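You operate a simulated robot arm through the tools that you are given. There is no shell and no other tool. Be economical: measure what you need, move in short steps, check, and stop when the job is done.

Carry out the task below with a simulated robot arm. There is one attempt and no reset: what you move stays moved.

JOB
Seal the blue cup and serve it on the pick-up mat.
Fine: one press of the sealer lever, held down one to three seconds; the slide ends pushed in; the sealer may stay on for the next cup. Set down upright: what you pick out.

The check looks at the end state, three seconds after you hand in, the way a careful person would. Anything else that was tipped, shoved, dropped, spilled or broken makes it a failure. Lids that push on must go on centred and level and be pressed home; caps that screw on are set level and turned clockwise until they are tight.

ROBOT AND FRAMES
A 7-joint arm with a two-finger parallel gripper, fixed in place. Base frame: the origin is at the foot of the arm, x ahead of it, y to its left, z up. Units: mm, degrees, N and s.
Its first joint turns from -166.0 to 166.0 degrees. Payload 4.4 kg.
The tool frame sits at the grasp point between the pads (the TCP): z along the fingers, y along the line on which they close. The tips reach 23 mm beyond it. The gripper opens to 94 mm. The fingers are 38 mm wide and 10 mm thick; the gripper's body (54 by 96 mm) begins 39 mm behind the TCP.
Orientation is that of the tool frame in the base frame, as a unit quaternion [w, x, y, z]. With the fingers straight down and closing along the base's y, the tool's x points along the base's -x, its y along +y and its z along -z.

CONTROLS
- The arm moves only by the tool arm_command. Its argument "rows" is a list of rows, each a list of 7 numbers: the shift along the tool's x, y, z in mm, then the turn, a rotation vector about the tool's x, y, z in degrees, then the gripper command, from -1 (fully open) to 1 (shut), values between in proportion. In form: [[tx, ty, tz, ax, ay, az, gripper], ...]. A call has 1 to 12 rows; each row is the pose to reach, as a shift and turn from the pose commanded when the call began, along the tool's axes at that moment. A row lasts 0.2 s, in which the tool goes at most 50 mm and 8.6 degrees; a call with a longer step from one row to the next is refused whole, and so is a gripper value outside its range. Where a pose cannot be reached the arm comes as near as it can. A force on the tool above 70 N (or 10 N above the force at the start of the call, whichever is more), or a blocked arm, ends the call early, and 0.2 s more pass. The fingers move at their own pace (about 72 mm/s each) and stop on an object; they squeeze with about 26 N. The grip force told is the motor's: it shows also when the fingers shut on nothing. Time passes only in rows, and 0.2 s behind the last, so rows that repeat a pose let the fingers close. It gives the time, the measured TCP pose, the force on the tool (base axes), the opening and the grip force at its end, in the units of the frame above (readings bear some noise), with the torque about the TCP (base axes, N m) and any sound that the robot's microphone picked up.
- Cameras (640 x 400 px; columns grow to the right, rows downward): "scene" is fixed at [49.4, -501, 1552.1]; the picture's right is [0.86, -0.51, 0.00], its down [-0.11, -0.19, -0.97] and it looks along [0.50, 0.84, -0.22] (base axes); focal length 330 px, centre (320, 200). "wrist" rides on the gripper at [86, 16, -74] in the tool frame; the picture's right is [-0.18, 0.98, 0.00], its down [-0.58, -0.11, -0.81] and it looks along [-0.79, -0.15, 0.59] (tool axes); focal length 243 px, centre (320, 200). There is no depth. A picture from a camera that has moved, and an enlarged one, comes with that camera's place and axes in the base frame and with its lens.
- snapshot(camera): a new picture of that camera. The clock stands still meanwhile.
- enlarge(camera, box): a new picture of the part [left, top, right, bottom] of that camera's present view, enlarged. The clock stands still meanwhile.
- sign_off(): hands the job in; it is judged then, once.

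Work in short steps. Places have to be worked out from the pictures, the camera data and where the tool is seen: move nearer, look again, correct. Check each grasp and each placing, and mend what went wrong. You have 120 turns and 76 pictures in all, those below and enlarged ones among them. Open the gripper and draw the arm clear of the work before you hand the job in, unless the task says otherwise; then end with one line.

The tools are called after "Call:" as a command line: name --pt "numbers of a row" for each row, then --argument value for the rest, lists and objects as JSON in quotes. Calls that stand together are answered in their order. arm_command: Moves the arm, as the interface text tells. Its arguments: {"type":"object","properties":{"rows":{"type":"array"}},"required":["rows"]} The other tools are called the same way: snapshot (camera) takes a picture; enlarge (camera, box) takes an enlarged picture of a part of a camera's view; sign_off () hands the job in.

At the start:

```text
clock: 0.0
ee_pos: [723.3, 260.6, 1515.1]
orientation: [0.001, 0.0, 1.0, 0.0]
ft_force: [-0.5, 0.9, -0.6]
wrist_torque: [0.01, 0.01, 0.01]
gripper_width: 93.8
finger_force: 0.1
```

scene: 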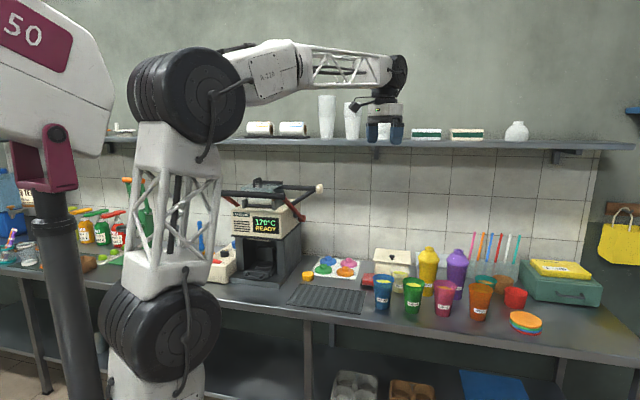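
wrist: 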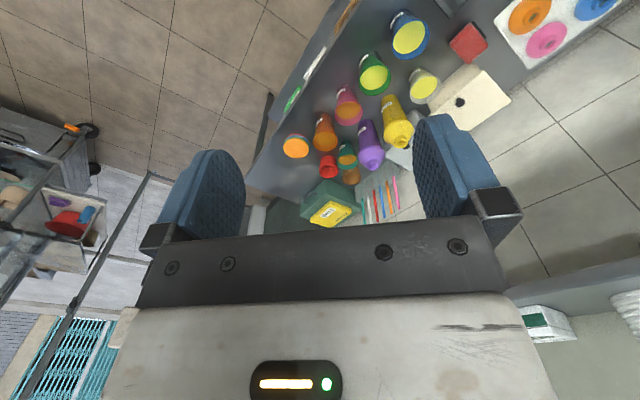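

The scene shows a cup sealer ("170°C READY"), a film/lid sheet, cups, and a dark grid mat. I enlarge the sealer and the cup area to understand them.

Call:
enlarge --camera "scene" --box '[190, 160, 350, 320]'

Call:
enlarge --camera "scene" --box '[340, 220, 560, 350]'

```text
2.50 times, centred on (270, 240) of scene
camera zoom: at [49.4, -501.0, 1552.1], right [0.86, -0.51, 0.0], down [-0.11, -0.19, -0.97], along [0.5, 0.84, -0.22], focal length 825 px, centre (445, 100)
```

zoom: 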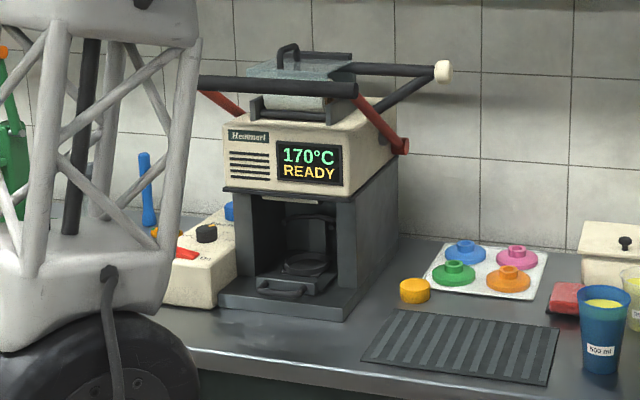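

```text
2.91 times, centred on (450, 285) of scene
camera zoom: at [49.4, -501.0, 1552.1], right [0.86, -0.51, 0.0], down [-0.11, -0.19, -0.97], along [0.5, 0.84, -0.22], focal length 960 px, centre (-58, -47)
```

zoom: 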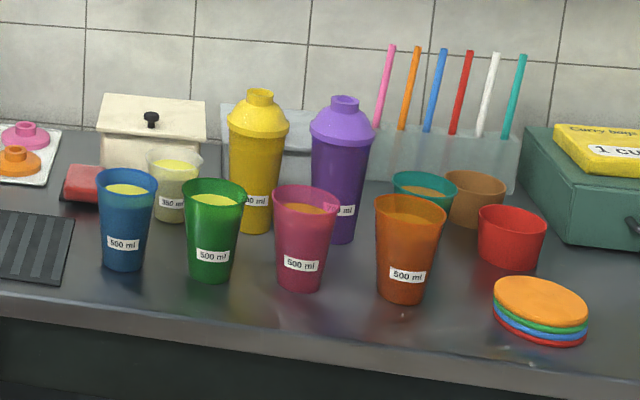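

The blue cup (rim roughly at [926, 452, 905]) and lid stack suggest that the bench runs obliquely, its normal about 41° from base x. I turn the tool to face the bench and back off a little for a better look.

Call:
arm_command --pt "15 -13 0 0 0 -8.2 -1" --pt "30 -26 0 0 0 -16.4 -1" --pt "45 -39 0 0 0 -24.6 -1" --pt "60 -52 0 0 0 -32.8 -1" --pt "75 -66 0 0 0 -41 -1" --pt "75 -66 0 0 0 -41 -1"

Call:
snapshot --camera "wrist"

```text
clock: 1.4
ee_pos: [647.3, 193.9, 1516.6]
orientation: [0.0, -0.351, 0.936, 0.0]
ft_force: [0.4, -0.6, 0.2]
wrist_torque: [-0.02, 0.03, 0.02]
gripper_width: 93.9
finger_force: 0.0
```

```text
71 pictures are left
camera wrist: at [573.4, 149.4, 1590.8], right [-0.51, 0.86, 0.0], down [0.51, 0.3, 0.81], along [0.69, 0.41, -0.59], focal length 243 px, centre (320, 200)
```

wrist: 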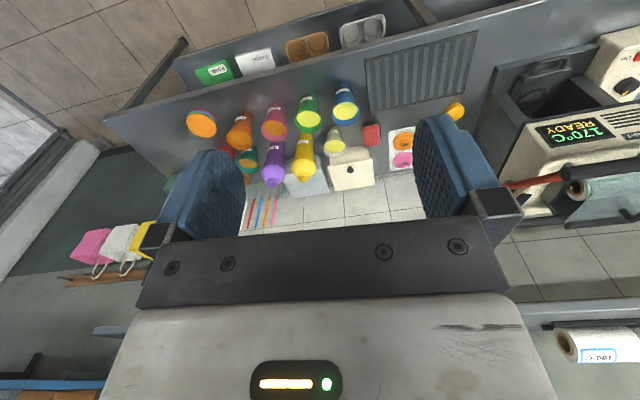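

The bench front edge runs along about (0.70, −0.715). I go lower and turn a bit more to look straight at the bench for better triangulation.

Call:
arm_command --pt "0 0 45 0 0 -4 -1" --pt "0 0 90 0 0 -8 -1" --pt "0 0 135 0 0 -12 -1" --pt "0 0 180 0 0 -14 -1" --pt "0 0 225 0 0 -14 -1" --pt "0 0 270 0 0 -14 -1" --pt "0 0 300 0 0 -14 -1" --pt "0 0 300 0 0 -14 -1"

Call:
snapshot --camera "wrist"

Call:
snapshot --camera "scene"

```text
clock: 3.2
ee_pos: [647.2, 195.2, 1214.0]
orientation: [-0.001, -0.462, 0.887, -0.001]
ft_force: [0.3, -0.3, -0.3]
wrist_torque: [0.01, -0.01, -0.03]
gripper_width: 94.0
finger_force: 0.0
```

```text
70 pictures are left
camera wrist: at [584.7, 134.0, 1290.5], right [-0.7, 0.71, 0.0], down [0.42, 0.41, 0.81], along [0.58, 0.56, -0.59], focal length 243 px, centre (320, 200)
```

wrist: 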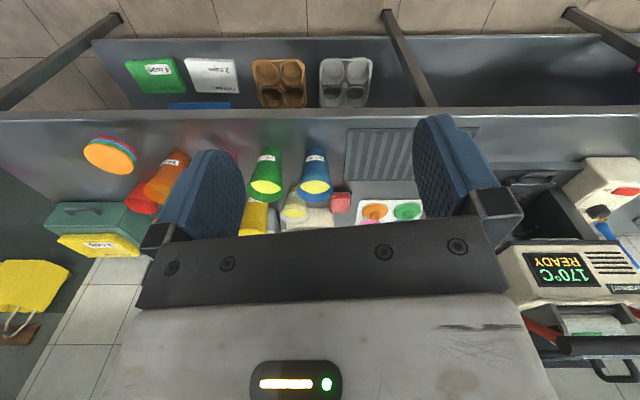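

```text
69 pictures are left
```

scene: 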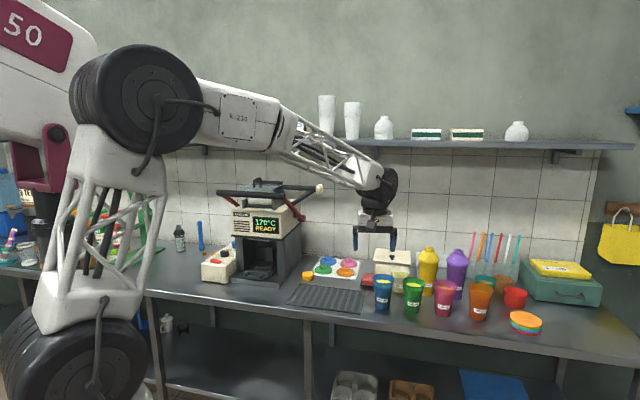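

Triangulating: blue cup rim ≈ [904, 430, 935], bench top ≈ 820, mat ≈ [743, 605], sealer slide ≈ [540, 950]. I move left along the bench to look at the sealer.

Call:
arm_command --pt "-12 45 12 0 0 0 -1" --pt "-24 90 24 0 0 0 -1" --pt "-36 135 36 0 0 0 -1" --pt "-48 180 48 0 0 0 -1" --pt "-60 225 60 0 0 0 -1" --pt "-72 270 72 0 0 0 -1" --pt "-84 315 84 0 0 0 -1" --pt "-96 360 96 0 0 0 -1" --pt "-108 405 108 0 0 0 -1" --pt "-120 450 120 0 0 0 -1" --pt "-132 495 132 0 0 0 -1" --pt "-132 495 132 0 0 0 -1"

Call:
snapshot --camera "wrist"

```text
clock: 5.8
ee_pos: [317.1, 587.2, 1084.4]
orientation: [0.0, -0.462, 0.887, 0.001]
ft_force: [-0.4, 0.1, -0.1]
wrist_torque: [-0.01, 0.0, -0.03]
gripper_width: 94.1
finger_force: 0.0
```

```text
68 pictures are left
camera wrist: at [254.7, 525.7, 1159.0], right [-0.7, 0.71, 0.0], down [0.42, 0.41, 0.81], along [0.58, 0.56, -0.59], focal length 243 px, centre (320, 200)
```

wrist: 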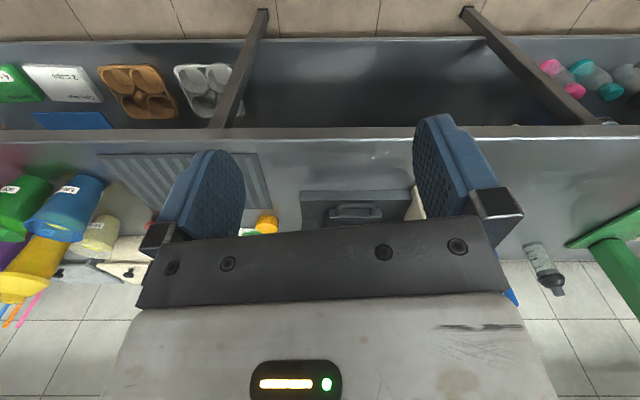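

The slide's handle is visible in front of the sealer base. For working at the bench I want the tool horizontal with the camera on top, so I turn the tool 180° about its bisecting axis in two parts.

Call:
arm_command --pt "0 0 0 -6 0 6 -1" --pt "0 0 0 -12 0 12 -1" --pt "0 0 0 -18 0 18 -1" --pt "0 0 0 -24 0 24 -1" --pt "0 0 0 -30 0 30 -1" --pt "0 0 0 -36 0 36 -1" --pt "0 0 0 -42 0 42 -1" --pt "0 0 0 -48 0 48 -1" --pt "0 0 0 -54 0 54 -1" --pt "0 0 0 -60 0 60 -1" --pt "0 0 0 -63.64 0 63.64 -1" --pt "0 0 0 -63.64 0 63.64 -1"

```text
clock: 8.4
ee_pos: [318.5, 585.6, 1084.2]
orientation: [-0.231, 0.118, 0.858, 0.443]
ft_force: [0.9, -0.4, -0.2]
wrist_torque: [0.05, 0.0, 0.02]
gripper_width: 93.9
finger_force: 0.1
```

It followed well; I do the second half of the turn.

Call:
arm_command --pt "0 0 0 -6 0 6 -1" --pt "0 0 0 -12 0 12 -1" --pt "0 0 0 -18 0 18 -1" --pt "0 0 0 -24 0 24 -1" --pt "0 0 0 -30 0 30 -1" --pt "0 0 0 -36 0 36 -1" --pt "0 0 0 -42 0 42 -1" --pt "0 0 0 -48 0 48 -1" --pt "0 0 0 -54 0 54 -1" --pt "0 0 0 -60 0 60 -1" --pt "0 0 0 -63.64 0 63.64 -1" --pt "0 0 0 -63.64 0 63.64 -1"

Call:
snapshot --camera "wrist"

Call:
snapshot --camera "scene"

```text
clock: 11.0
ee_pos: [386.3, 536.7, 1097.3]
orientation: [-0.345, 0.616, 0.368, 0.605]
ft_force: [-1.3, -1.7, 5.3]
wrist_torque: [-0.31, 0.14, -0.03]
gripper_width: 94.0
finger_force: 0.1
out of reach, approached as far as the arm can: row 9, 10, 11, 12
```

```text
67 pictures are left
camera wrist: at [363.7, 467.2, 1187.7], right [0.86, -0.49, -0.17], down [-0.49, -0.67, -0.56], along [0.16, 0.56, -0.81], focal length 243 px, centre (320, 200)
```

wrist: 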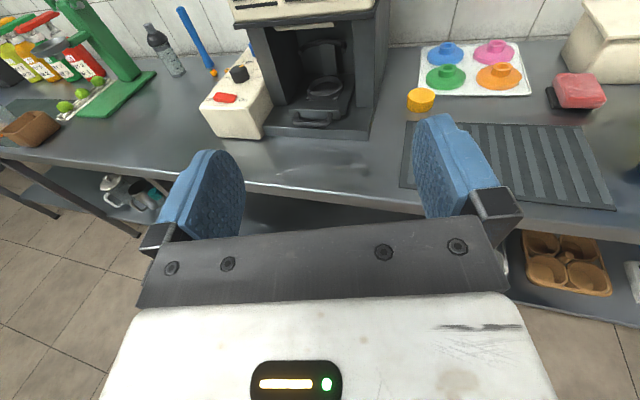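

```text
66 pictures are left
```

scene: 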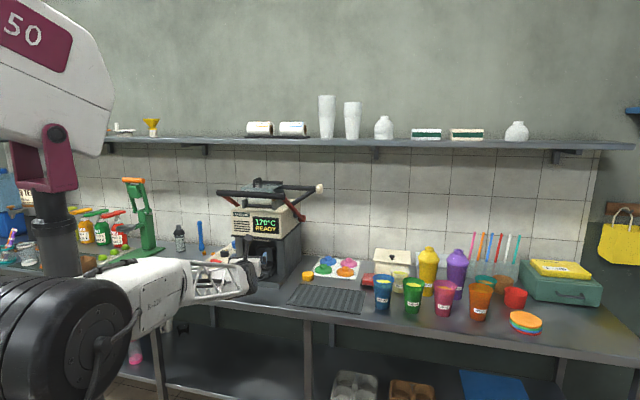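

The tool is now essentially horizontal with the camera above. The ring-like holder is near [590, 949, 880]. I move closer, square to the bench, for a proper look at the sealer.

Call:
arm_command --pt "-14 -18 27 -2.6 0 0 -1" --pt "-28 -36 54 -5.2 0 0 -1" --pt "-42 -54 81 -7.8 0 0 -1" --pt "-56 -72 108 -10.4 0 0 -1" --pt "-70 -90 135 -13 0 0 -1" --pt "-84 -108 164 -15.7 0 0 -1" --pt "-97 -108 164 -15.7 0 0 -1" --pt "-97 -108 164 -15.7 0 0 -1"

Call:
snapshot --camera "wrist"

```text
clock: 12.8
ee_pos: [513.3, 640.9, 1043.8]
orientation: [-0.328, 0.636, 0.362, 0.597]
ft_force: [0.5, 0.4, -0.4]
wrist_torque: [0.0, -0.01, 0.01]
gripper_width: 94.1
finger_force: 0.1
out of reach, approached as far as the arm can: row 1, 2, 3, 4, 5, 6, 7, 8
```

```text
65 pictures are left
camera wrist: at [491.1, 575.5, 1135.4], right [0.83, -0.53, -0.17], down [-0.53, -0.67, -0.52], along [0.16, 0.52, -0.84], focal length 243 px, centre (320, 200)
```

wrist: 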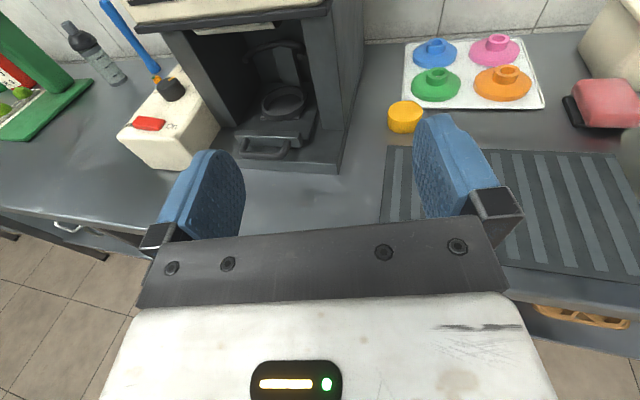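

That wrist roll sense sits against a joint limit (tool azimuth can't go below the arm's azimuth). I roll the tool the other way round in free air to reach the same "camera-up" pose from the opposite sense.

Call:
arm_command --pt "10 25 0 0 0 -8.5 -1" --pt "20 50 0 0 0 -17 -1" --pt "30 75 0 0 0 -25.5 -1" --pt "40 100 0 0 0 -34 -1" --pt "50 125 -5 0 0 -42.5 -1" --pt "60 150 -10 0 0 -51 -1" --pt "63 170 -15 0 0 -59.5 -1" --pt "63 170 -15 0 0 -68 -1" --pt "63 170 -15 0 0 -76.5 -1" --pt "63 170 -15 0 0 -85 -1" --pt "63 170 -15 0 0 -90 -1" --pt "63 170 -15 0 0 -90 -1"

```text
clock: 15.4
ee_pos: [650.1, 543.4, 1114.4]
orientation: [0.191, 0.194, 0.705, 0.655]
ft_force: [0.2, 0.4, -0.3]
wrist_torque: [0.0, 0.01, 0.0]
gripper_width: 93.9
finger_force: 0.0
```

Rolling goes freely in this direction; I continue the roll.

Call:
arm_command --pt "0 0 0 0 0 -8.5 -1" --pt "0 0 0 0 0 -17 -1" --pt "0 0 0 0 0 -25.5 -1" --pt "0 0 0 0 0 -34 -1" --pt "0 0 0 0 0 -42.5 -1" --pt "0 0 0 0 0 -51 -1" --pt "0 0 0 0 0 -59.5 -1" --pt "0 0 0 0 0 -68 -1" --pt "0 0 0 0 0 -76.5 -1" --pt "0 0 0 0 0 -85 -1" --pt "0 0 0 0 0 -93.5 -1" --pt "0 0 0 0 0 -102 -1"

Call:
arm_command --pt "0 0 0 0 0 -8.5 -1" --pt "0 0 0 0 0 -17 -1" --pt "0 0 0 0 0 -25.5 -1" --pt "0 0 0 0 0 -34 -1" --pt "0 0 0 0 0 -42.5 -1" --pt "0 0 0 0 0 -51 -1" --pt "0 0 0 0 0 -59.5 -1" --pt "0 0 0 0 0 -68 -1" --pt "0 0 0 0 0 -76.5 -1" --pt "0 0 0 0 0 -85 -1" --pt "0 0 0 0 0 -93.5 -1" --pt "0 0 0 0 0 -102 -1"

```text
clock: 18.0
ee_pos: [649.3, 543.8, 1112.4]
orientation: [0.628, -0.427, 0.595, 0.263]
ft_force: [-1.2, 0.6, -0.3]
wrist_torque: [-0.02, 0.0, -0.03]
gripper_width: 93.8
finger_force: 0.1
```

```text
clock: 20.6
ee_pos: [609.6, 613.7, 1242.7]
orientation: [-0.526, 0.783, -0.092, 0.319]
ft_force: [0.7, -0.4, 0.5]
wrist_torque: [-0.01, 0.0, 0.03]
gripper_width: 93.8
finger_force: 0.0
out of reach, approached as far as the arm can: row 4, 5, 6, 7, 8, 9, 10, 11, 12
```

That sense stops earlier, so the first sense was the right one. Before rolling back, the camera now sits at the tool's right looking left, possibly at the sealer; I take a look.

Call:
snapshot --camera "wrist"

```text
64 pictures are left
camera wrist: at [636.9, 507.2, 1282.5], right [0.04, -0.34, -0.94], down [-0.96, -0.29, 0.06], along [-0.29, 0.9, -0.33], focal length 243 px, centre (320, 200)
```

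wrist: 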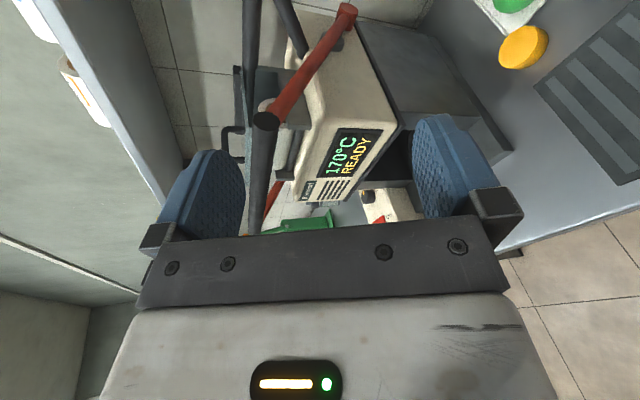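

Call:
enlarge --camera "wrist" --box '[150, 0, 430, 250]'

```text
1.60 times, centred on (290, 125) of wrist
camera zoom: at [636.9, 507.2, 1282.5], right [0.04, -0.34, -0.94], down [-0.96, -0.29, 0.06], along [-0.29, 0.9, -0.33], focal length 388 px, centre (368, 320)
```

zoom: 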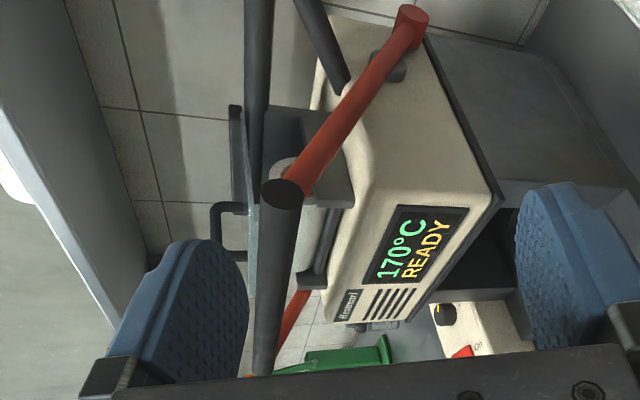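

Call:
enlarge --camera "scene" --box '[205, 170, 335, 240]'

Call:
enlarge --camera "scene" --box '[225, 225, 315, 295]'

```text
4.92 times, centred on (270, 205) of scene
camera zoom: at [49.4, -501.0, 1552.1], right [0.86, -0.51, 0.0], down [-0.11, -0.19, -0.97], along [0.5, 0.84, -0.22], focal length 1626 px, centre (566, 175)
```

zoom: 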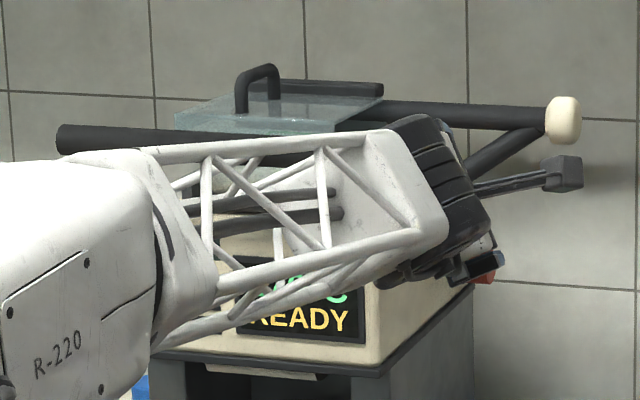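

```text
5.71 times, centred on (270, 260) of scene
camera zoom: at [49.4, -501.0, 1552.1], right [0.86, -0.51, 0.0], down [-0.11, -0.19, -0.97], along [0.5, 0.84, -0.22], focal length 1887 px, centre (606, -143)
```

zoom: 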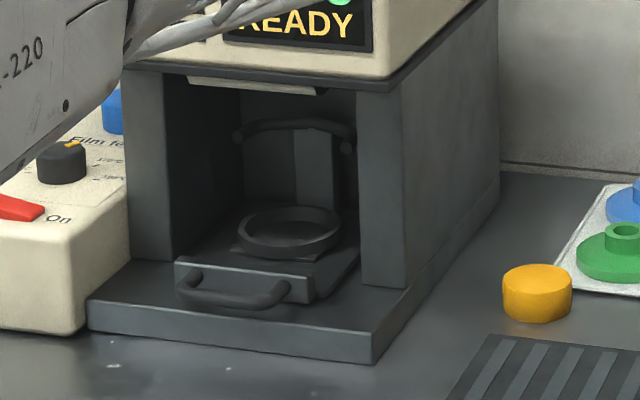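

The picture shows a seat ring on the slide (with front handle), a film control box at left ("Film feed" dial, red "On" switch), and a lever assembly above. I roll back the other way toward camera-up, moving to a freer place.

Call:
arm_command --pt "-13 10 -4 0 0 8.5 -1" --pt "-26 20 -8 0 0 17 -1" --pt "-39 30 -12 0 0 25.5 -1" --pt "-52 40 -16 0 0 34 -1" --pt "-65 50 -20 0 0 42.5 -1" --pt "-78 60 -24 0 0 51 -1" --pt "-91 70 -28 0 0 59.5 -1" --pt "-104 80 -32 0 0 68 -1" --pt "-117 90 -36 0 0 76.5 -1" --pt "-130 100 -40 0 0 85 -1" --pt "-143 110 -44 0 0 93.5 -1" --pt "-160 125 -49 0 0 102 -1"

Call:
arm_command --pt "0 0 0 0 0 8.5 -1" --pt "0 0 0 0 0 17 -1" --pt "0 0 0 0 0 25.5 -1" --pt "0 0 0 0 0 34 -1" --pt "0 0 0 0 0 42.5 -1" --pt "0 0 0 0 0 51 -1" --pt "0 0 0 0 0 59.5 -1" --pt "0 0 0 0 0 68 -1" --pt "0 0 0 0 0 76.5 -1" --pt "0 0 0 0 0 85 -1" --pt "0 0 0 0 0 93.5 -1" --pt "0 0 0 0 0 102 -1"

Call:
snapshot --camera "wrist"

```text
clock: 23.2
ee_pos: [488.4, 590.8, 1084.9]
orientation: [0.542, -0.443, 0.681, 0.216]
ft_force: [-0.4, 0.5, -0.8]
wrist_torque: [0.0, 0.02, 0.04]
gripper_width: 94.0
finger_force: 0.0
out of reach, approached as far as the arm can: row 6, 7, 8, 9, 10, 11, 12
```

```text
clock: 25.8
ee_pos: [492.9, 585.7, 1081.7]
orientation: [0.192, 0.249, 0.751, 0.581]
ft_force: [-0.1, -0.5, 0.5]
wrist_torque: [0.02, -0.02, -0.05]
gripper_width: 93.8
finger_force: 0.1
out of reach, approached as far as the arm can: row 1, 2, 3, 4, 5, 6, 7, 8, 9, 10, 11, 12
```

```text
60 pictures are left
camera wrist: at [384.1, 582.6, 1117.2], right [0.29, 0.09, 0.95], down [-0.01, -1.0, 0.1], along [0.96, -0.04, -0.29], focal length 243 px, centre (320, 200)
```

wrist: 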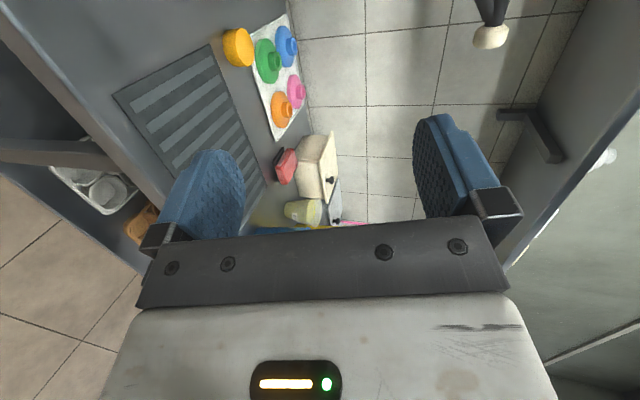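

Fingers are now stacked vertically, x to the left. I extend toward the sealer and yaw left a bit, away from the folded posture, then finish the roll to camera-up.

Call:
arm_command --pt "27 -4 20 0 3 0 -1" --pt "54 -8 40 0 6 0 -1" --pt "81 -12 60 0 9 0 -1" --pt "108 -16 80 0 12 0 -1" --pt "134 -18 100 0 15 0 -1" --pt "134 -18 100 0 15 0 -1"

Call:
arm_command --pt "0 0 0 0 0 8.5 -1" --pt "0 0 0 0 0 17 -1" --pt "0 0 0 0 0 25.5 -1" --pt "0 0 0 0 0 34 -1" --pt "0 0 0 0 0 42.5 -1" --pt "0 0 0 0 0 51 -1" --pt "0 0 0 0 0 59.5 -1" --pt "0 0 0 0 0 68 -1" --pt "0 0 0 0 0 76.5 -1" --pt "0 0 0 0 0 85 -1" --pt "0 0 0 0 0 90 -1"

Call:
snapshot --camera "wrist"

```text
clock: 27.2
ee_pos: [442.7, 740.4, 1040.7]
orientation: [0.103, 0.176, 0.767, 0.608]
ft_force: [0.1, -0.5, -0.3]
wrist_torque: [0.02, 0.01, 0.02]
gripper_width: 93.9
finger_force: 0.0
```

```text
clock: 29.6
ee_pos: [443.7, 741.8, 1039.4]
orientation: [-0.358, 0.667, 0.417, 0.503]
ft_force: [-0.2, 1.0, -0.5]
wrist_torque: [-0.02, 0.0, 0.0]
gripper_width: 94.2
finger_force: 0.1
```

```text
59 pictures are left
camera wrist: at [444.5, 684.4, 1140.2], right [0.87, -0.42, -0.24], down [-0.48, -0.79, -0.37], along [-0.03, 0.43, -0.9], focal length 243 px, centre (320, 200)
```

wrist: 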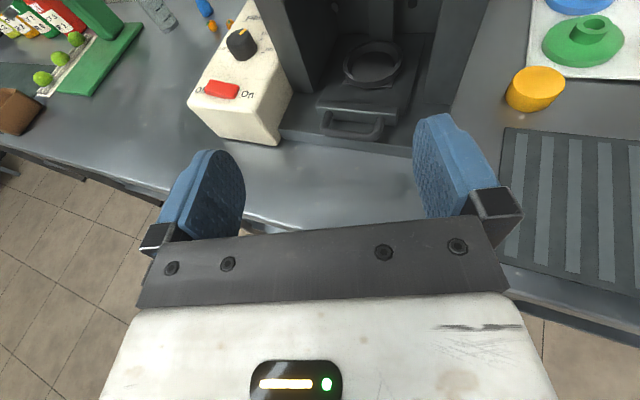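

Reached without trouble. I enlarge the slide and the control box.

Call:
enlarge --camera "wrist" --box '[270, 0, 470, 160]'

Call:
enlarge --camera "wrist" --box '[170, 0, 310, 150]'

```text
2.50 times, centred on (370, 80) of wrist
camera zoom: at [444.5, 684.4, 1140.2], right [0.87, -0.42, -0.24], down [-0.48, -0.79, -0.37], along [-0.03, 0.43, -0.9], focal length 606 px, centre (195, 500)
```

zoom: 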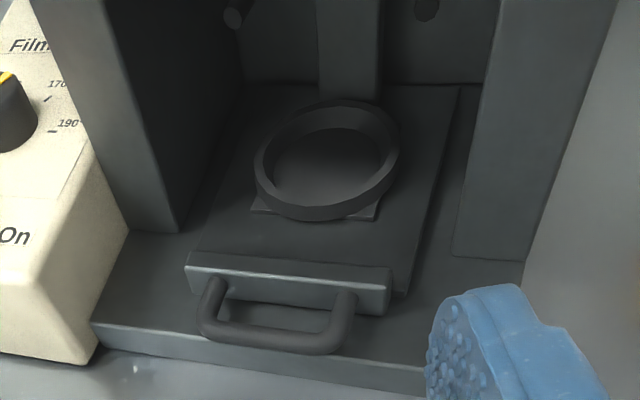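

```text
2.67 times, centred on (240, 75) of wrist
camera zoom: at [444.5, 684.4, 1140.2], right [0.87, -0.42, -0.24], down [-0.48, -0.79, -0.37], along [-0.03, 0.43, -0.9], focal length 647 px, centre (533, 533)
```

zoom: 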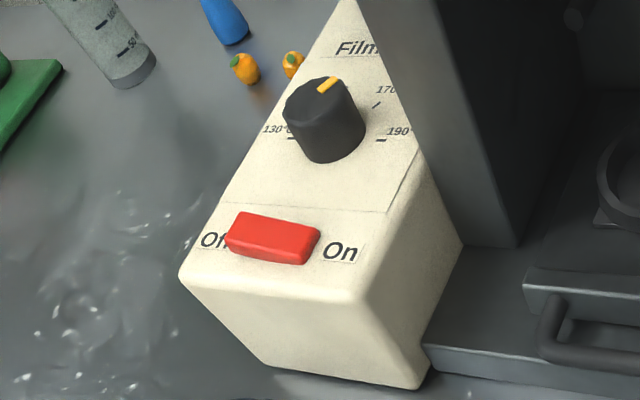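

The handle bar (≈ [523, 897, 853]) sits close over the base plate, so I'll grip it from above with one finger behind it: tool pitched 65° down, fingers closing along the slide direction. I rotate into that pose while nearing.

Call:
arm_command --pt "-5 0 9 2.09 -4.8 -6.48 0" --pt "-10 0 18 4.17 -9.6 -12.96 0.1" --pt "-15 -1 27 6.26 -14.4 -19.45 0.1" --pt "-20 -1 36 8.35 -19.2 -25.93 0.1" --pt "-25 -1 45 10.44 -24 -32.4 0.1" --pt "-31 -1 54 12.5 -28.8 -38.9 0.1" --pt "-36 -2 63 14.6 -33.6 -45.4 0.1" --pt "-41 -2 72 16.7 -38.4 -51.9 0.1" --pt "-46 -2 81 18.8 -43.2 -58.3 0.1" --pt "-52 -2 90 20.9 -48 -64.8 0.1" --pt "-57 -2 98 22.96 -52.8 -71.3 0.1" --pt "-57 -2 98 22.96 -52.8 -71.3 0.1"

Call:
snapshot --camera "wrist"

Call:
enlarge --camera "scene" --box '[205, 165, 335, 300]'

```text
clock: 32.2
ee_pos: [469.7, 820.0, 960.2]
orientation: [0.085, 0.375, 0.901, 0.199]
ft_force: [-1.0, -0.4, 1.6]
wrist_torque: [-0.02, -0.01, -0.02]
gripper_width: 42.4
finger_force: 0.1
```

```text
56 pictures are left
camera wrist: at [398.1, 869.7, 1034.5], right [0.76, 0.5, 0.42], down [0.1, -0.72, 0.69], along [0.64, -0.48, -0.6], focal length 243 px, centre (320, 200)
```

wrist: 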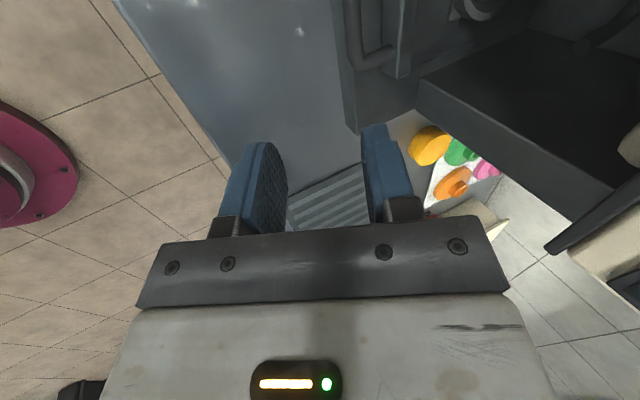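

```text
2.96 times, centred on (270, 232) of scene
camera zoom: at [49.4, -501.0, 1552.1], right [0.86, -0.51, 0.0], down [-0.11, -0.19, -0.97], along [0.5, 0.84, -0.22], focal length 978 px, centre (468, 104)
```

zoom: 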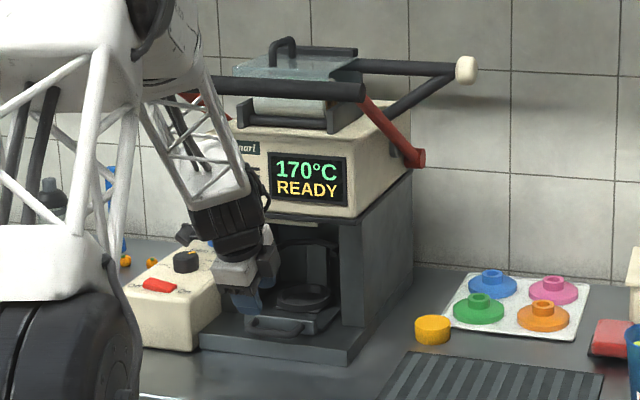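

The tool sits well; the bar centre is at perp ≈1001, tang ≈ −272 (bench coordinates), with about 20 mm gap behind it. I steepen the tool to 75° and hover just above the handle.

Call:
arm_command --pt "5 13 18 2.5 0 0 0.12" --pt "11 26 37 5 0 0 0.12" --pt "16 39 55 7.5 0 0 0.12" --pt "21.5 51.4 73.7 10 0 0 0.12" --pt "21.5 51.4 73.7 10 0 0 0.12"

Call:
enlarge --camera "wrist" --box '[200, 0, 480, 200]'

```text
clock: 33.4
ee_pos: [511.4, 889.4, 915.7]
orientation: [0.052, 0.381, 0.915, 0.12]
ft_force: [0.3, 0.1, 0.2]
wrist_torque: [0.01, 0.02, -0.05]
gripper_width: 41.3
finger_force: 0.1
```

```text
2.00 times, centred on (340, 100) of wrist
camera zoom: at [448.6, 948.4, 992.3], right [0.8, 0.54, 0.26], down [0.19, -0.63, 0.75], along [0.57, -0.56, -0.61], focal length 485 px, centre (280, 400)
```

zoom: 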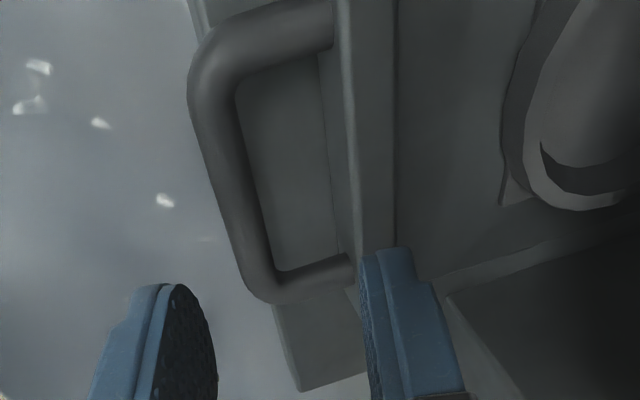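

The handle overhangs the base plate with a free gap of ~20 mm. I shift slightly left/back to put the far finger over the gap and lower part way.

Call:
arm_command --pt "4 -2.2 -0.6 0 0 0 0.12" --pt "8 -4.4 -1.2 0 0 0 0.12" --pt "8 -7.5 10.5 0 0 0 0.12" --pt "8 -10.6 22 0 0 0 0.12" --pt "8 -12 28 0 0 0 0.12" --pt "8 -12 28 0 0 0 0.12"

Call:
enlarge --camera "wrist" --box '[200, 0, 480, 200]'

```text
clock: 34.8
ee_pos: [503.1, 892.0, 883.9]
orientation: [0.052, 0.381, 0.915, 0.12]
ft_force: [0.2, -0.3, 0.9]
wrist_torque: [0.04, 0.0, -0.02]
gripper_width: 41.3
finger_force: 0.1
```

```text
2.00 times, centred on (340, 100) of wrist
camera zoom: at [439.5, 950.6, 961.3], right [0.8, 0.54, 0.26], down [0.19, -0.63, 0.75], along [0.57, -0.56, -0.61], focal length 485 px, centre (280, 400)
```

zoom: 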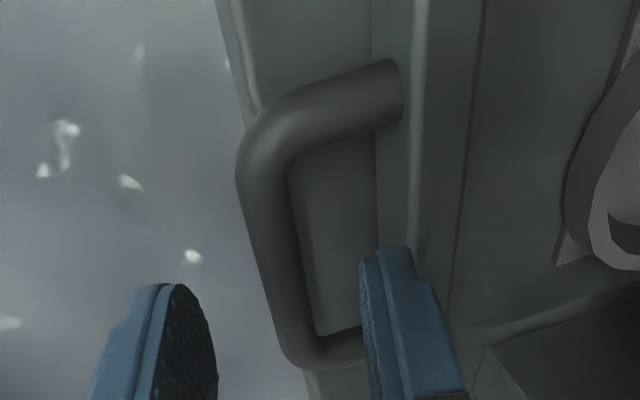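

Alignment looks right; I shift 6 mm more to the left and lower the remaining ~24 mm.

Call:
arm_command --pt "6 -1.9 -0.5 0 0 0 0.12" --pt "6 -4 7.5 0 0 0 0.12" --pt "6 -6 15 0 0 0 0.12" --pt "6 -8.1 22.7 0 0 0 0.12" --pt "6 -8.1 22.7 0 0 0 0.12"

Call:
enlarge --camera "wrist" --box '[200, 0, 480, 200]'

```text
clock: 36.0
ee_pos: [496.0, 894.0, 860.5]
orientation: [0.052, 0.381, 0.916, 0.12]
ft_force: [0.2, 0.2, -0.7]
wrist_torque: [0.02, 0.01, 0.01]
gripper_width: 41.4
finger_force: 0.1
```

```text
2.00 times, centred on (340, 100) of wrist
camera zoom: at [433.4, 952.6, 937.5], right [0.8, 0.54, 0.26], down [0.19, -0.63, 0.75], along [0.57, -0.56, -0.61], focal length 485 px, centre (280, 400)
```

zoom: 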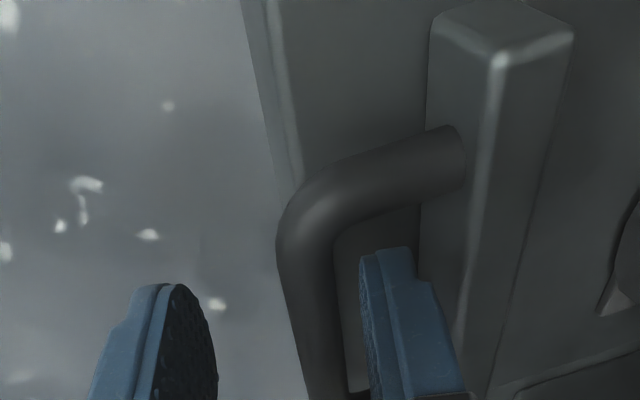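

The fingertip is behind the bar, below its centre (bar z ≈ 851). I pull the slide gently towards the robot, 100 mm, and read the force.

Call:
arm_command --pt "0 -3.9 1.9 0 0 0 0.12" --pt "0 -12.6 -0.4 0 0 0 0.12" --pt "0 -22.2 -3 0 0 0 0.12" --pt "0 -31.9 -5.6 0 0 0 0.12" --pt "0 -41.5 -8.2 0 0 0 0.12" --pt "0 -51.2 -10.8 0 0 0 0.12" --pt "0 -60.9 -13.4 0 0 0 0.12" --pt "0 -70.5 -16 0 0 0 0.12" --pt "0 -80.2 -18.5 0 0 0 0.12" --pt "0 -89.9 -21.1 0 0 0 0.12" --pt "0 -97.5 -23.2 0 0 0 0.12"

Call:
enlarge --camera "scene" --box '[205, 195, 335, 305]'

Call:
snapshot --camera "wrist"

```text
clock: 38.4
ee_pos: [426.2, 823.6, 858.7]
orientation: [0.052, 0.381, 0.915, 0.12]
ft_force: [1.3, -0.6, -0.7]
wrist_torque: [-0.01, -0.01, -0.03]
gripper_width: 41.4
finger_force: 0.5
```

```text
3.64 times, centred on (270, 250) of scene
camera zoom: at [49.4, -501.0, 1552.1], right [0.86, -0.51, 0.0], down [-0.11, -0.19, -0.97], along [0.5, 0.84, -0.22], focal length 1201 px, centre (502, 18)
```

zoom: 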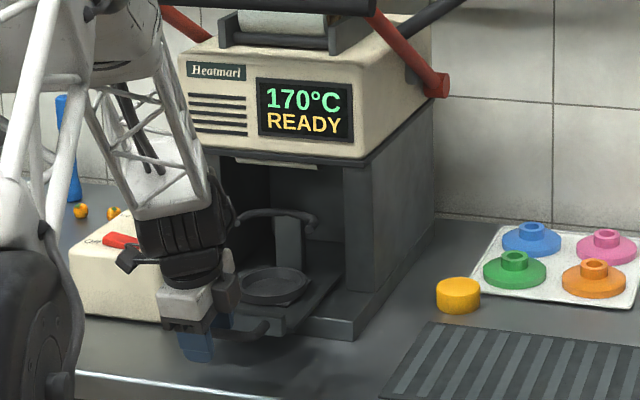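

```text
50 pictures are left
camera wrist: at [362.5, 882.7, 934.7], right [0.8, 0.54, 0.25], down [0.19, -0.63, 0.75], along [0.57, -0.56, -0.61], focal length 243 px, centre (320, 200)
```

wrist: 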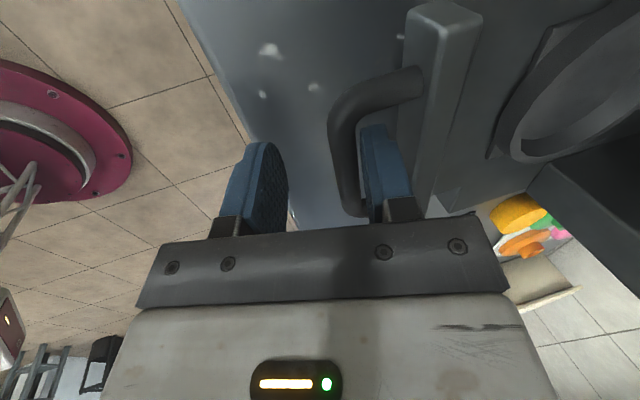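

The slide has followed by ~97 mm; it carries a seat ring and a rear post with half-hoop. I pull further until it stops or 60 mm more.

Call:
arm_command --pt "0 -9.7 -2.6 0 0 0 0.12" --pt "0 -19.3 -5.2 0 0 0 0.12" --pt "0 -29 -7.8 0 0 0 0.12" --pt "0 -38.6 -10.4 0 0 0 0.12" --pt "0 -48.3 -13 0 0 0 0.12" --pt "0 -58 -15.5 0 0 0 0.12"

Call:
enlarge --camera "scene" --box '[205, 195, 335, 305]'

```text
clock: 39.8
ee_pos: [382.0, 780.8, 858.8]
orientation: [0.052, 0.381, 0.915, 0.121]
ft_force: [-0.9, 0.5, 0.4]
wrist_torque: [0.0, 0.0, 0.01]
gripper_width: 41.2
finger_force: 0.0
```

```text
3.64 times, centred on (270, 250) of scene
camera zoom: at [49.4, -501.0, 1552.1], right [0.86, -0.51, 0.0], down [-0.11, -0.19, -0.97], along [0.5, 0.84, -0.22], focal length 1201 px, centre (502, 18)
```

zoom: 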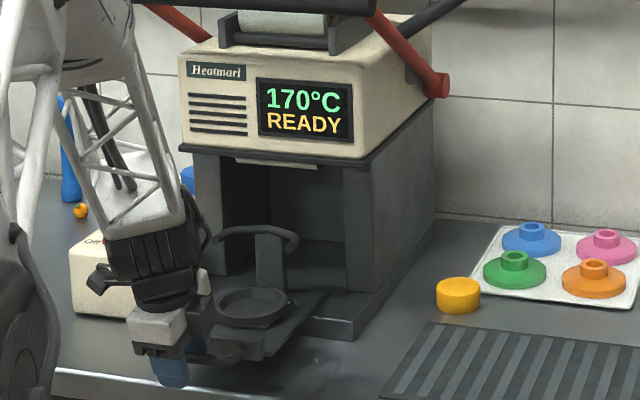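

The slide is out by ~155 mm, seat ring in front of the machine. I ease forward 3 mm and lift straight up out of the handle.

Call:
arm_command --pt "0 2.9 0.8 0 0 0 0.12" --pt "0 8 -18.5 0 0 0 0.12" --pt "0 13.2 -37.8 0 0 0 0.12" --pt "0 24 -77 0 0 0 0.12" --pt "0 34 -115 0 0 0 0.12" --pt "0 34 -115 0 0 0 0.12"

Call:
snapshot --camera "wrist"

Call:
enlarge --camera "scene" --box '[205, 195, 335, 305]'

```text
clock: 41.2
ee_pos: [382.5, 782.5, 977.1]
orientation: [0.052, 0.381, 0.915, 0.119]
ft_force: [-0.2, -1.2, 0.2]
wrist_torque: [-0.01, 0.0, -0.01]
gripper_width: 41.5
finger_force: 0.1
```

```text
48 pictures are left
camera wrist: at [319.5, 841.2, 1053.6], right [0.8, 0.54, 0.26], down [0.19, -0.63, 0.75], along [0.57, -0.56, -0.61], focal length 243 px, centre (320, 200)
```

wrist: 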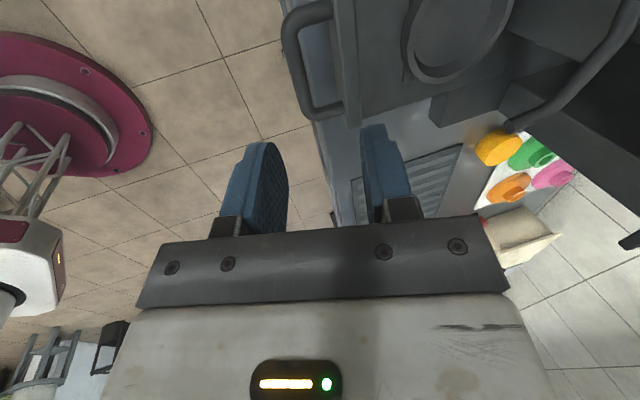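

```text
3.64 times, centred on (270, 250) of scene
camera zoom: at [49.4, -501.0, 1552.1], right [0.86, -0.51, 0.0], down [-0.11, -0.19, -0.97], along [0.5, 0.84, -0.22], focal length 1201 px, centre (502, 18)
```

zoom: 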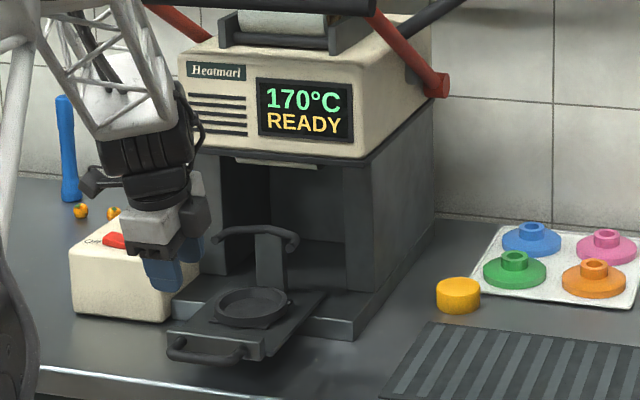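

Released cleanly. Now I swing the tool to the camera-up pose (az ≈ 40°, pitched 15° down) while moving right toward the cups.

Call:
arm_command --pt "-10 0 -20 -3.88 3.48 6.59 -1" --pt "-25 0 -40 -7.76 6.96 13.18 -1" --pt "-50 1 -60 -11.64 10.44 19.77 -1" --pt "-75 2 -75 -15.52 13.92 26.36 -1" --pt "-100 3 -83 -19.4 17.4 32.95 -1" --pt "-125 4 -83 -23.3 20.9 39.5 -1" --pt "-150 5 -83 -27.2 24.4 46.1 -1" --pt "-175 5 -83 -31 27.8 52.7 -1" --pt "-200 5 -83 -34.9 31.3 59.3 -1" --pt "-220 5 -83 -38.8 34.8 65.9 -1" --pt "-240 5 -83 -42.7 38.3 72.5 -1" --pt "-240 5 -83 -46.6 41.7 79.1 -1"

Call:
snapshot --camera "wrist"

```text
clock: 43.8
ee_pos: [541.1, 601.8, 1060.7]
orientation: [-0.195, 0.739, 0.326, 0.556]
ft_force: [0.3, -0.1, 0.1]
wrist_torque: [0.0, -0.01, 0.0]
gripper_width: 94.3
finger_force: 0.1
```

```text
46 pictures are left
camera wrist: at [516.6, 563.5, 1167.4], right [0.66, -0.75, -0.1], down [-0.73, -0.6, -0.31], along [0.17, 0.28, -0.94], focal length 243 px, centre (320, 200)
```

wrist: 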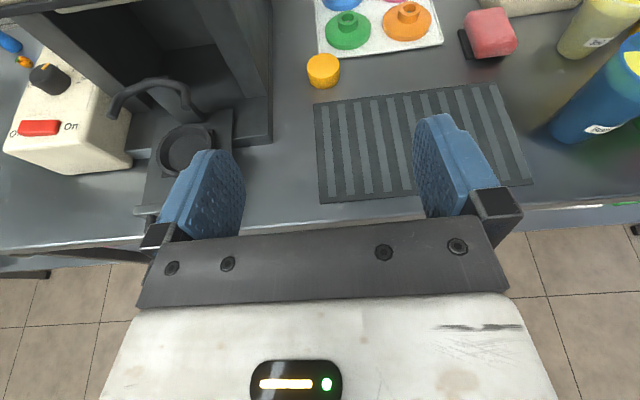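

Now the ring is seen well at ≈ [497, 862] (slide out), the mat centre ≈ [751, 614]. I level the roll and move in front of the blue cup for a closer look.

Call:
arm_command --pt "-10 40 0 0 0 1 -1" --pt "-25 80 0 0 0 2 -1" --pt "-40 120 2 0 0 3 -1" --pt "-55 160 3 0 0 4 -1" --pt "-70 200 5 0 0 4.45 -1" --pt "-85 240 6 0 0 4.45 -1" --pt "-100 280 7 0 0 4.45 -1" --pt "-115 322 8 0 0 4.45 -1" --pt "-131 364 9 0 0 4.45 -1" --pt "-131 364 9 0 0 4.45 -1"

Call:
snapshot --camera "wrist"

```text
clock: 46.2
ee_pos: [634.3, 348.3, 1049.3]
orientation: [-0.119, 0.704, 0.283, 0.641]
ft_force: [0.0, 0.0, 2.1]
wrist_torque: [-0.06, 0.12, -0.01]
gripper_width: 94.0
finger_force: 0.1
out of reach, approached as far as the arm can: row 3, 4, 5, 6, 7, 8, 9, 10
stopped in row 10: the arm was blocked; the commanded pose is now the measured one
```

```text
45 pictures are left
camera wrist: at [582.1, 315.2, 1148.9], right [0.54, -0.84, 0.01], down [-0.74, -0.48, -0.46], along [0.4, 0.24, -0.89], focal length 243 px, centre (320, 200)
```

wrist: 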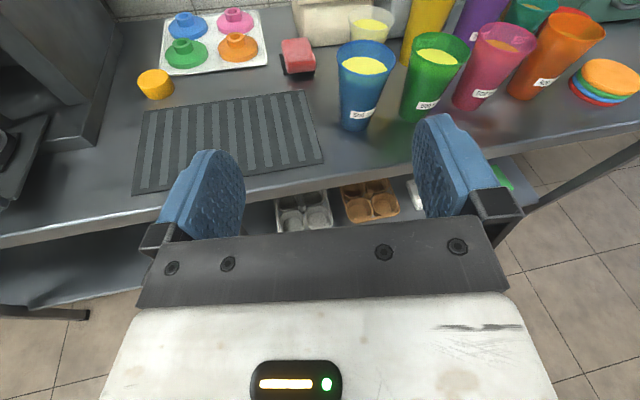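

The wrist-roll limit was hit again (it seems tight when folded); the tool is rolled ~11° off. I extend outward and lower first with translation only, where there should be more freedom.

Call:
arm_command --pt "-18 18 23 0 0 0 -1" --pt "-37 36 47 0 0 0 -1" --pt "-55 54 70 0 0 0 -1" --pt "-74 72 94 0 0 0 -1" --pt "-92 90 117 0 0 0 -1" --pt "-92 90 117 0 0 0 -1"

Call:
arm_command --pt "0 0 0 0 0 4 -1" --pt "0 0 0 0 0 8 -1" --pt "0 0 0 0 0 11.5 -1" --pt "0 0 0 0 0 11.5 -1"

Call:
snapshot --camera "wrist"

```text
clock: 47.6
ee_pos: [727.4, 311.3, 951.9]
orientation: [-0.109, 0.702, 0.286, 0.643]
ft_force: [0.2, -0.2, -4.5]
wrist_torque: [0.19, -0.26, 0.0]
gripper_width: 94.0
finger_force: 0.0
out of reach, approached as far as the arm can: row 2, 3, 4, 5, 6
```

```text
clock: 48.6
ee_pos: [727.5, 313.0, 952.1]
orientation: [-0.11, 0.701, 0.287, 0.643]
ft_force: [0.2, -0.2, -0.3]
wrist_torque: [-0.02, 0.0, -0.03]
gripper_width: 93.9
finger_force: 0.0
out of reach, approached as far as the arm can: row 1, 2, 3, 4
```

```text
44 pictures are left
camera wrist: at [676.0, 282.6, 1051.0], right [0.53, -0.85, 0.03], down [-0.74, -0.48, -0.47], along [0.41, 0.22, -0.88], focal length 243 px, centre (320, 200)
```

wrist: 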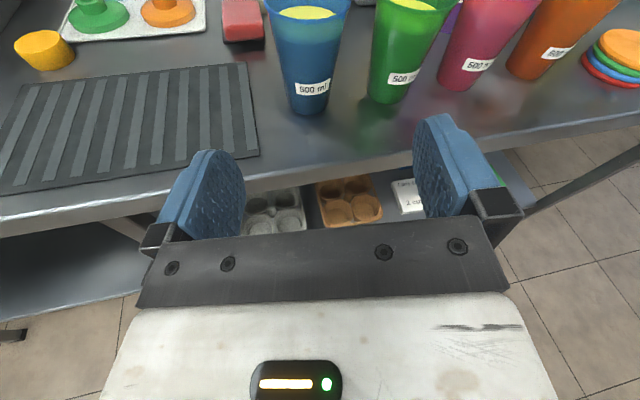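

I test whether more yaw to the left and more downward pitch frees the roll.

Call:
arm_command --pt "0 0 0 2 -4 0 -1" --pt "0 0 0 4 -8 0 -1" --pt "0 0 0 6 -12 2 -1" --pt "0 0 0 8 -15 4 -1" --pt "0 0 0 10 -15 8 -1" --pt "0 0 0 10 -15 12 -1"

```text
clock: 50.0
ee_pos: [721.0, 315.8, 938.2]
orientation: [-0.106, 0.722, 0.301, 0.614]
ft_force: [0.1, -0.2, 0.5]
wrist_torque: [-0.01, 0.01, 0.02]
gripper_width: 94.2
finger_force: 0.1
out of reach, approached as far as the arm can: row 1, 2, 3, 4, 5, 6
```

Call:
arm_command --pt "0 0 0 -4 0 0 -1" --pt "0 0 0 -8 0 0 -1" --pt "0 0 0 -12 0 3 -1" --pt "0 0 0 -15 0 6 -1" --pt "0 0 0 -15 0 10 -1" --pt "0 0 0 -15 0 12 -1"

Call:
snapshot --camera "scene"

```text
clock: 51.4
ee_pos: [720.9, 312.9, 939.7]
orientation: [-0.073, 0.757, 0.141, 0.634]
ft_force: [-0.6, 0.0, -0.9]
wrist_torque: [0.01, 0.01, 0.0]
gripper_width: 94.0
finger_force: 0.0
```

```text
43 pictures are left
```

scene: 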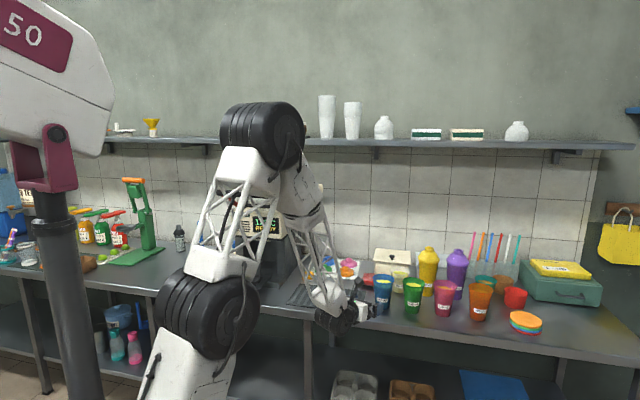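

Yawing right freed it: tool now az ≈ 17°, pitch −11°, reachable. The cup axis from the last views is ≈ [899, 428], bench ≈ 815; I go to a pre-grasp 110 mm in front of it at grip height, finishing the roll.

Call:
arm_command --pt "-11 -12 19 0 0 2 -0.9" --pt "-22 -24 38 0 0 4 -0.85" --pt "-33 -36 57 0 0 4 -0.85" --pt "-45 -49 77 0 0 4 -0.85" --pt "-57 -62 97 0 0 4 -0.85" --pt "-57 -62 97 0 0 4 -0.85"

Call:
snapshot --camera "wrist"

```text
clock: 52.8
ee_pos: [783.8, 393.9, 860.4]
orientation: [-0.095, 0.762, 0.114, 0.631]
ft_force: [0.2, 0.1, -0.8]
wrist_torque: [0.0, 0.0, -0.01]
gripper_width: 87.0
finger_force: 0.1
out of reach, approached as far as the arm can: row 1
```

```text
42 pictures are left
camera wrist: at [735.1, 359.5, 959.9], right [0.26, -0.95, -0.18], down [-0.89, -0.16, -0.42], along [0.37, 0.27, -0.89], focal length 243 px, centre (320, 200)
```

wrist: 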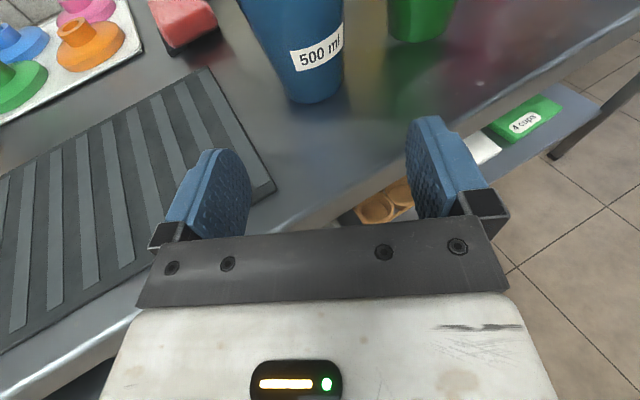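

Level and aligned; the cup axis is ~122 mm ahead and ~3 mm left. I advance 112 mm horizontally around the cup.

Call:
arm_command --pt "3.5 -1.5 18.3 0 0 0 -0.85" --pt "7 -3 36.7 0 0 0 -0.85" --pt "10.5 -3 55 0 0 0 -0.85" --pt "14 -3 73.3 0 0 0 -0.85" --pt "17.5 -3 91.7 0 0 0 -0.85" --pt "21 -3 110 0 0 0 -0.85" --pt "21 -3 110 0 0 0 -0.85"

Call:
snapshot --camera "wrist"

Call:
enlarge --camera "scene" --box '[330, 240, 450, 330]'

```text
clock: 54.4
ee_pos: [891.4, 429.8, 860.4]
orientation: [-0.095, 0.761, 0.114, 0.631]
ft_force: [-0.1, 0.9, -0.3]
wrist_torque: [0.02, -0.02, -0.01]
gripper_width: 86.9
finger_force: 0.0
```

```text
41 pictures are left
camera wrist: at [841.6, 397.0, 959.9], right [0.26, -0.95, -0.18], down [-0.89, -0.16, -0.42], along [0.37, 0.27, -0.89], focal length 243 px, centre (320, 200)
```

wrist: 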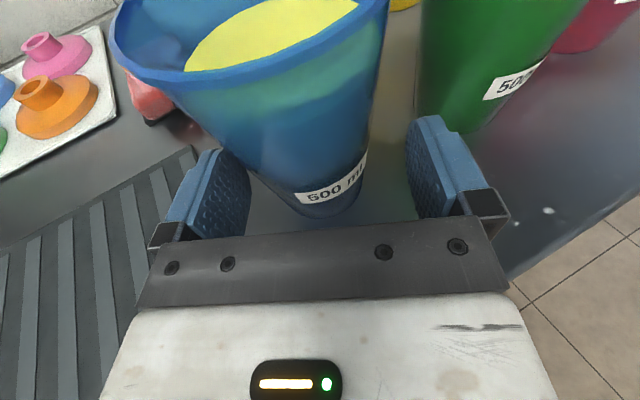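

```text
4.44 times, centred on (390, 285) of scene
camera zoom: at [49.4, -501.0, 1552.1], right [0.86, -0.51, 0.0], down [-0.11, -0.19, -0.97], along [0.5, 0.84, -0.22], focal length 1467 px, centre (9, -178)
```

zoom: 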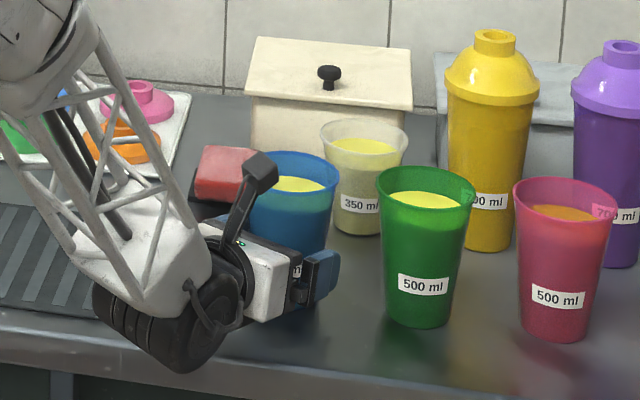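

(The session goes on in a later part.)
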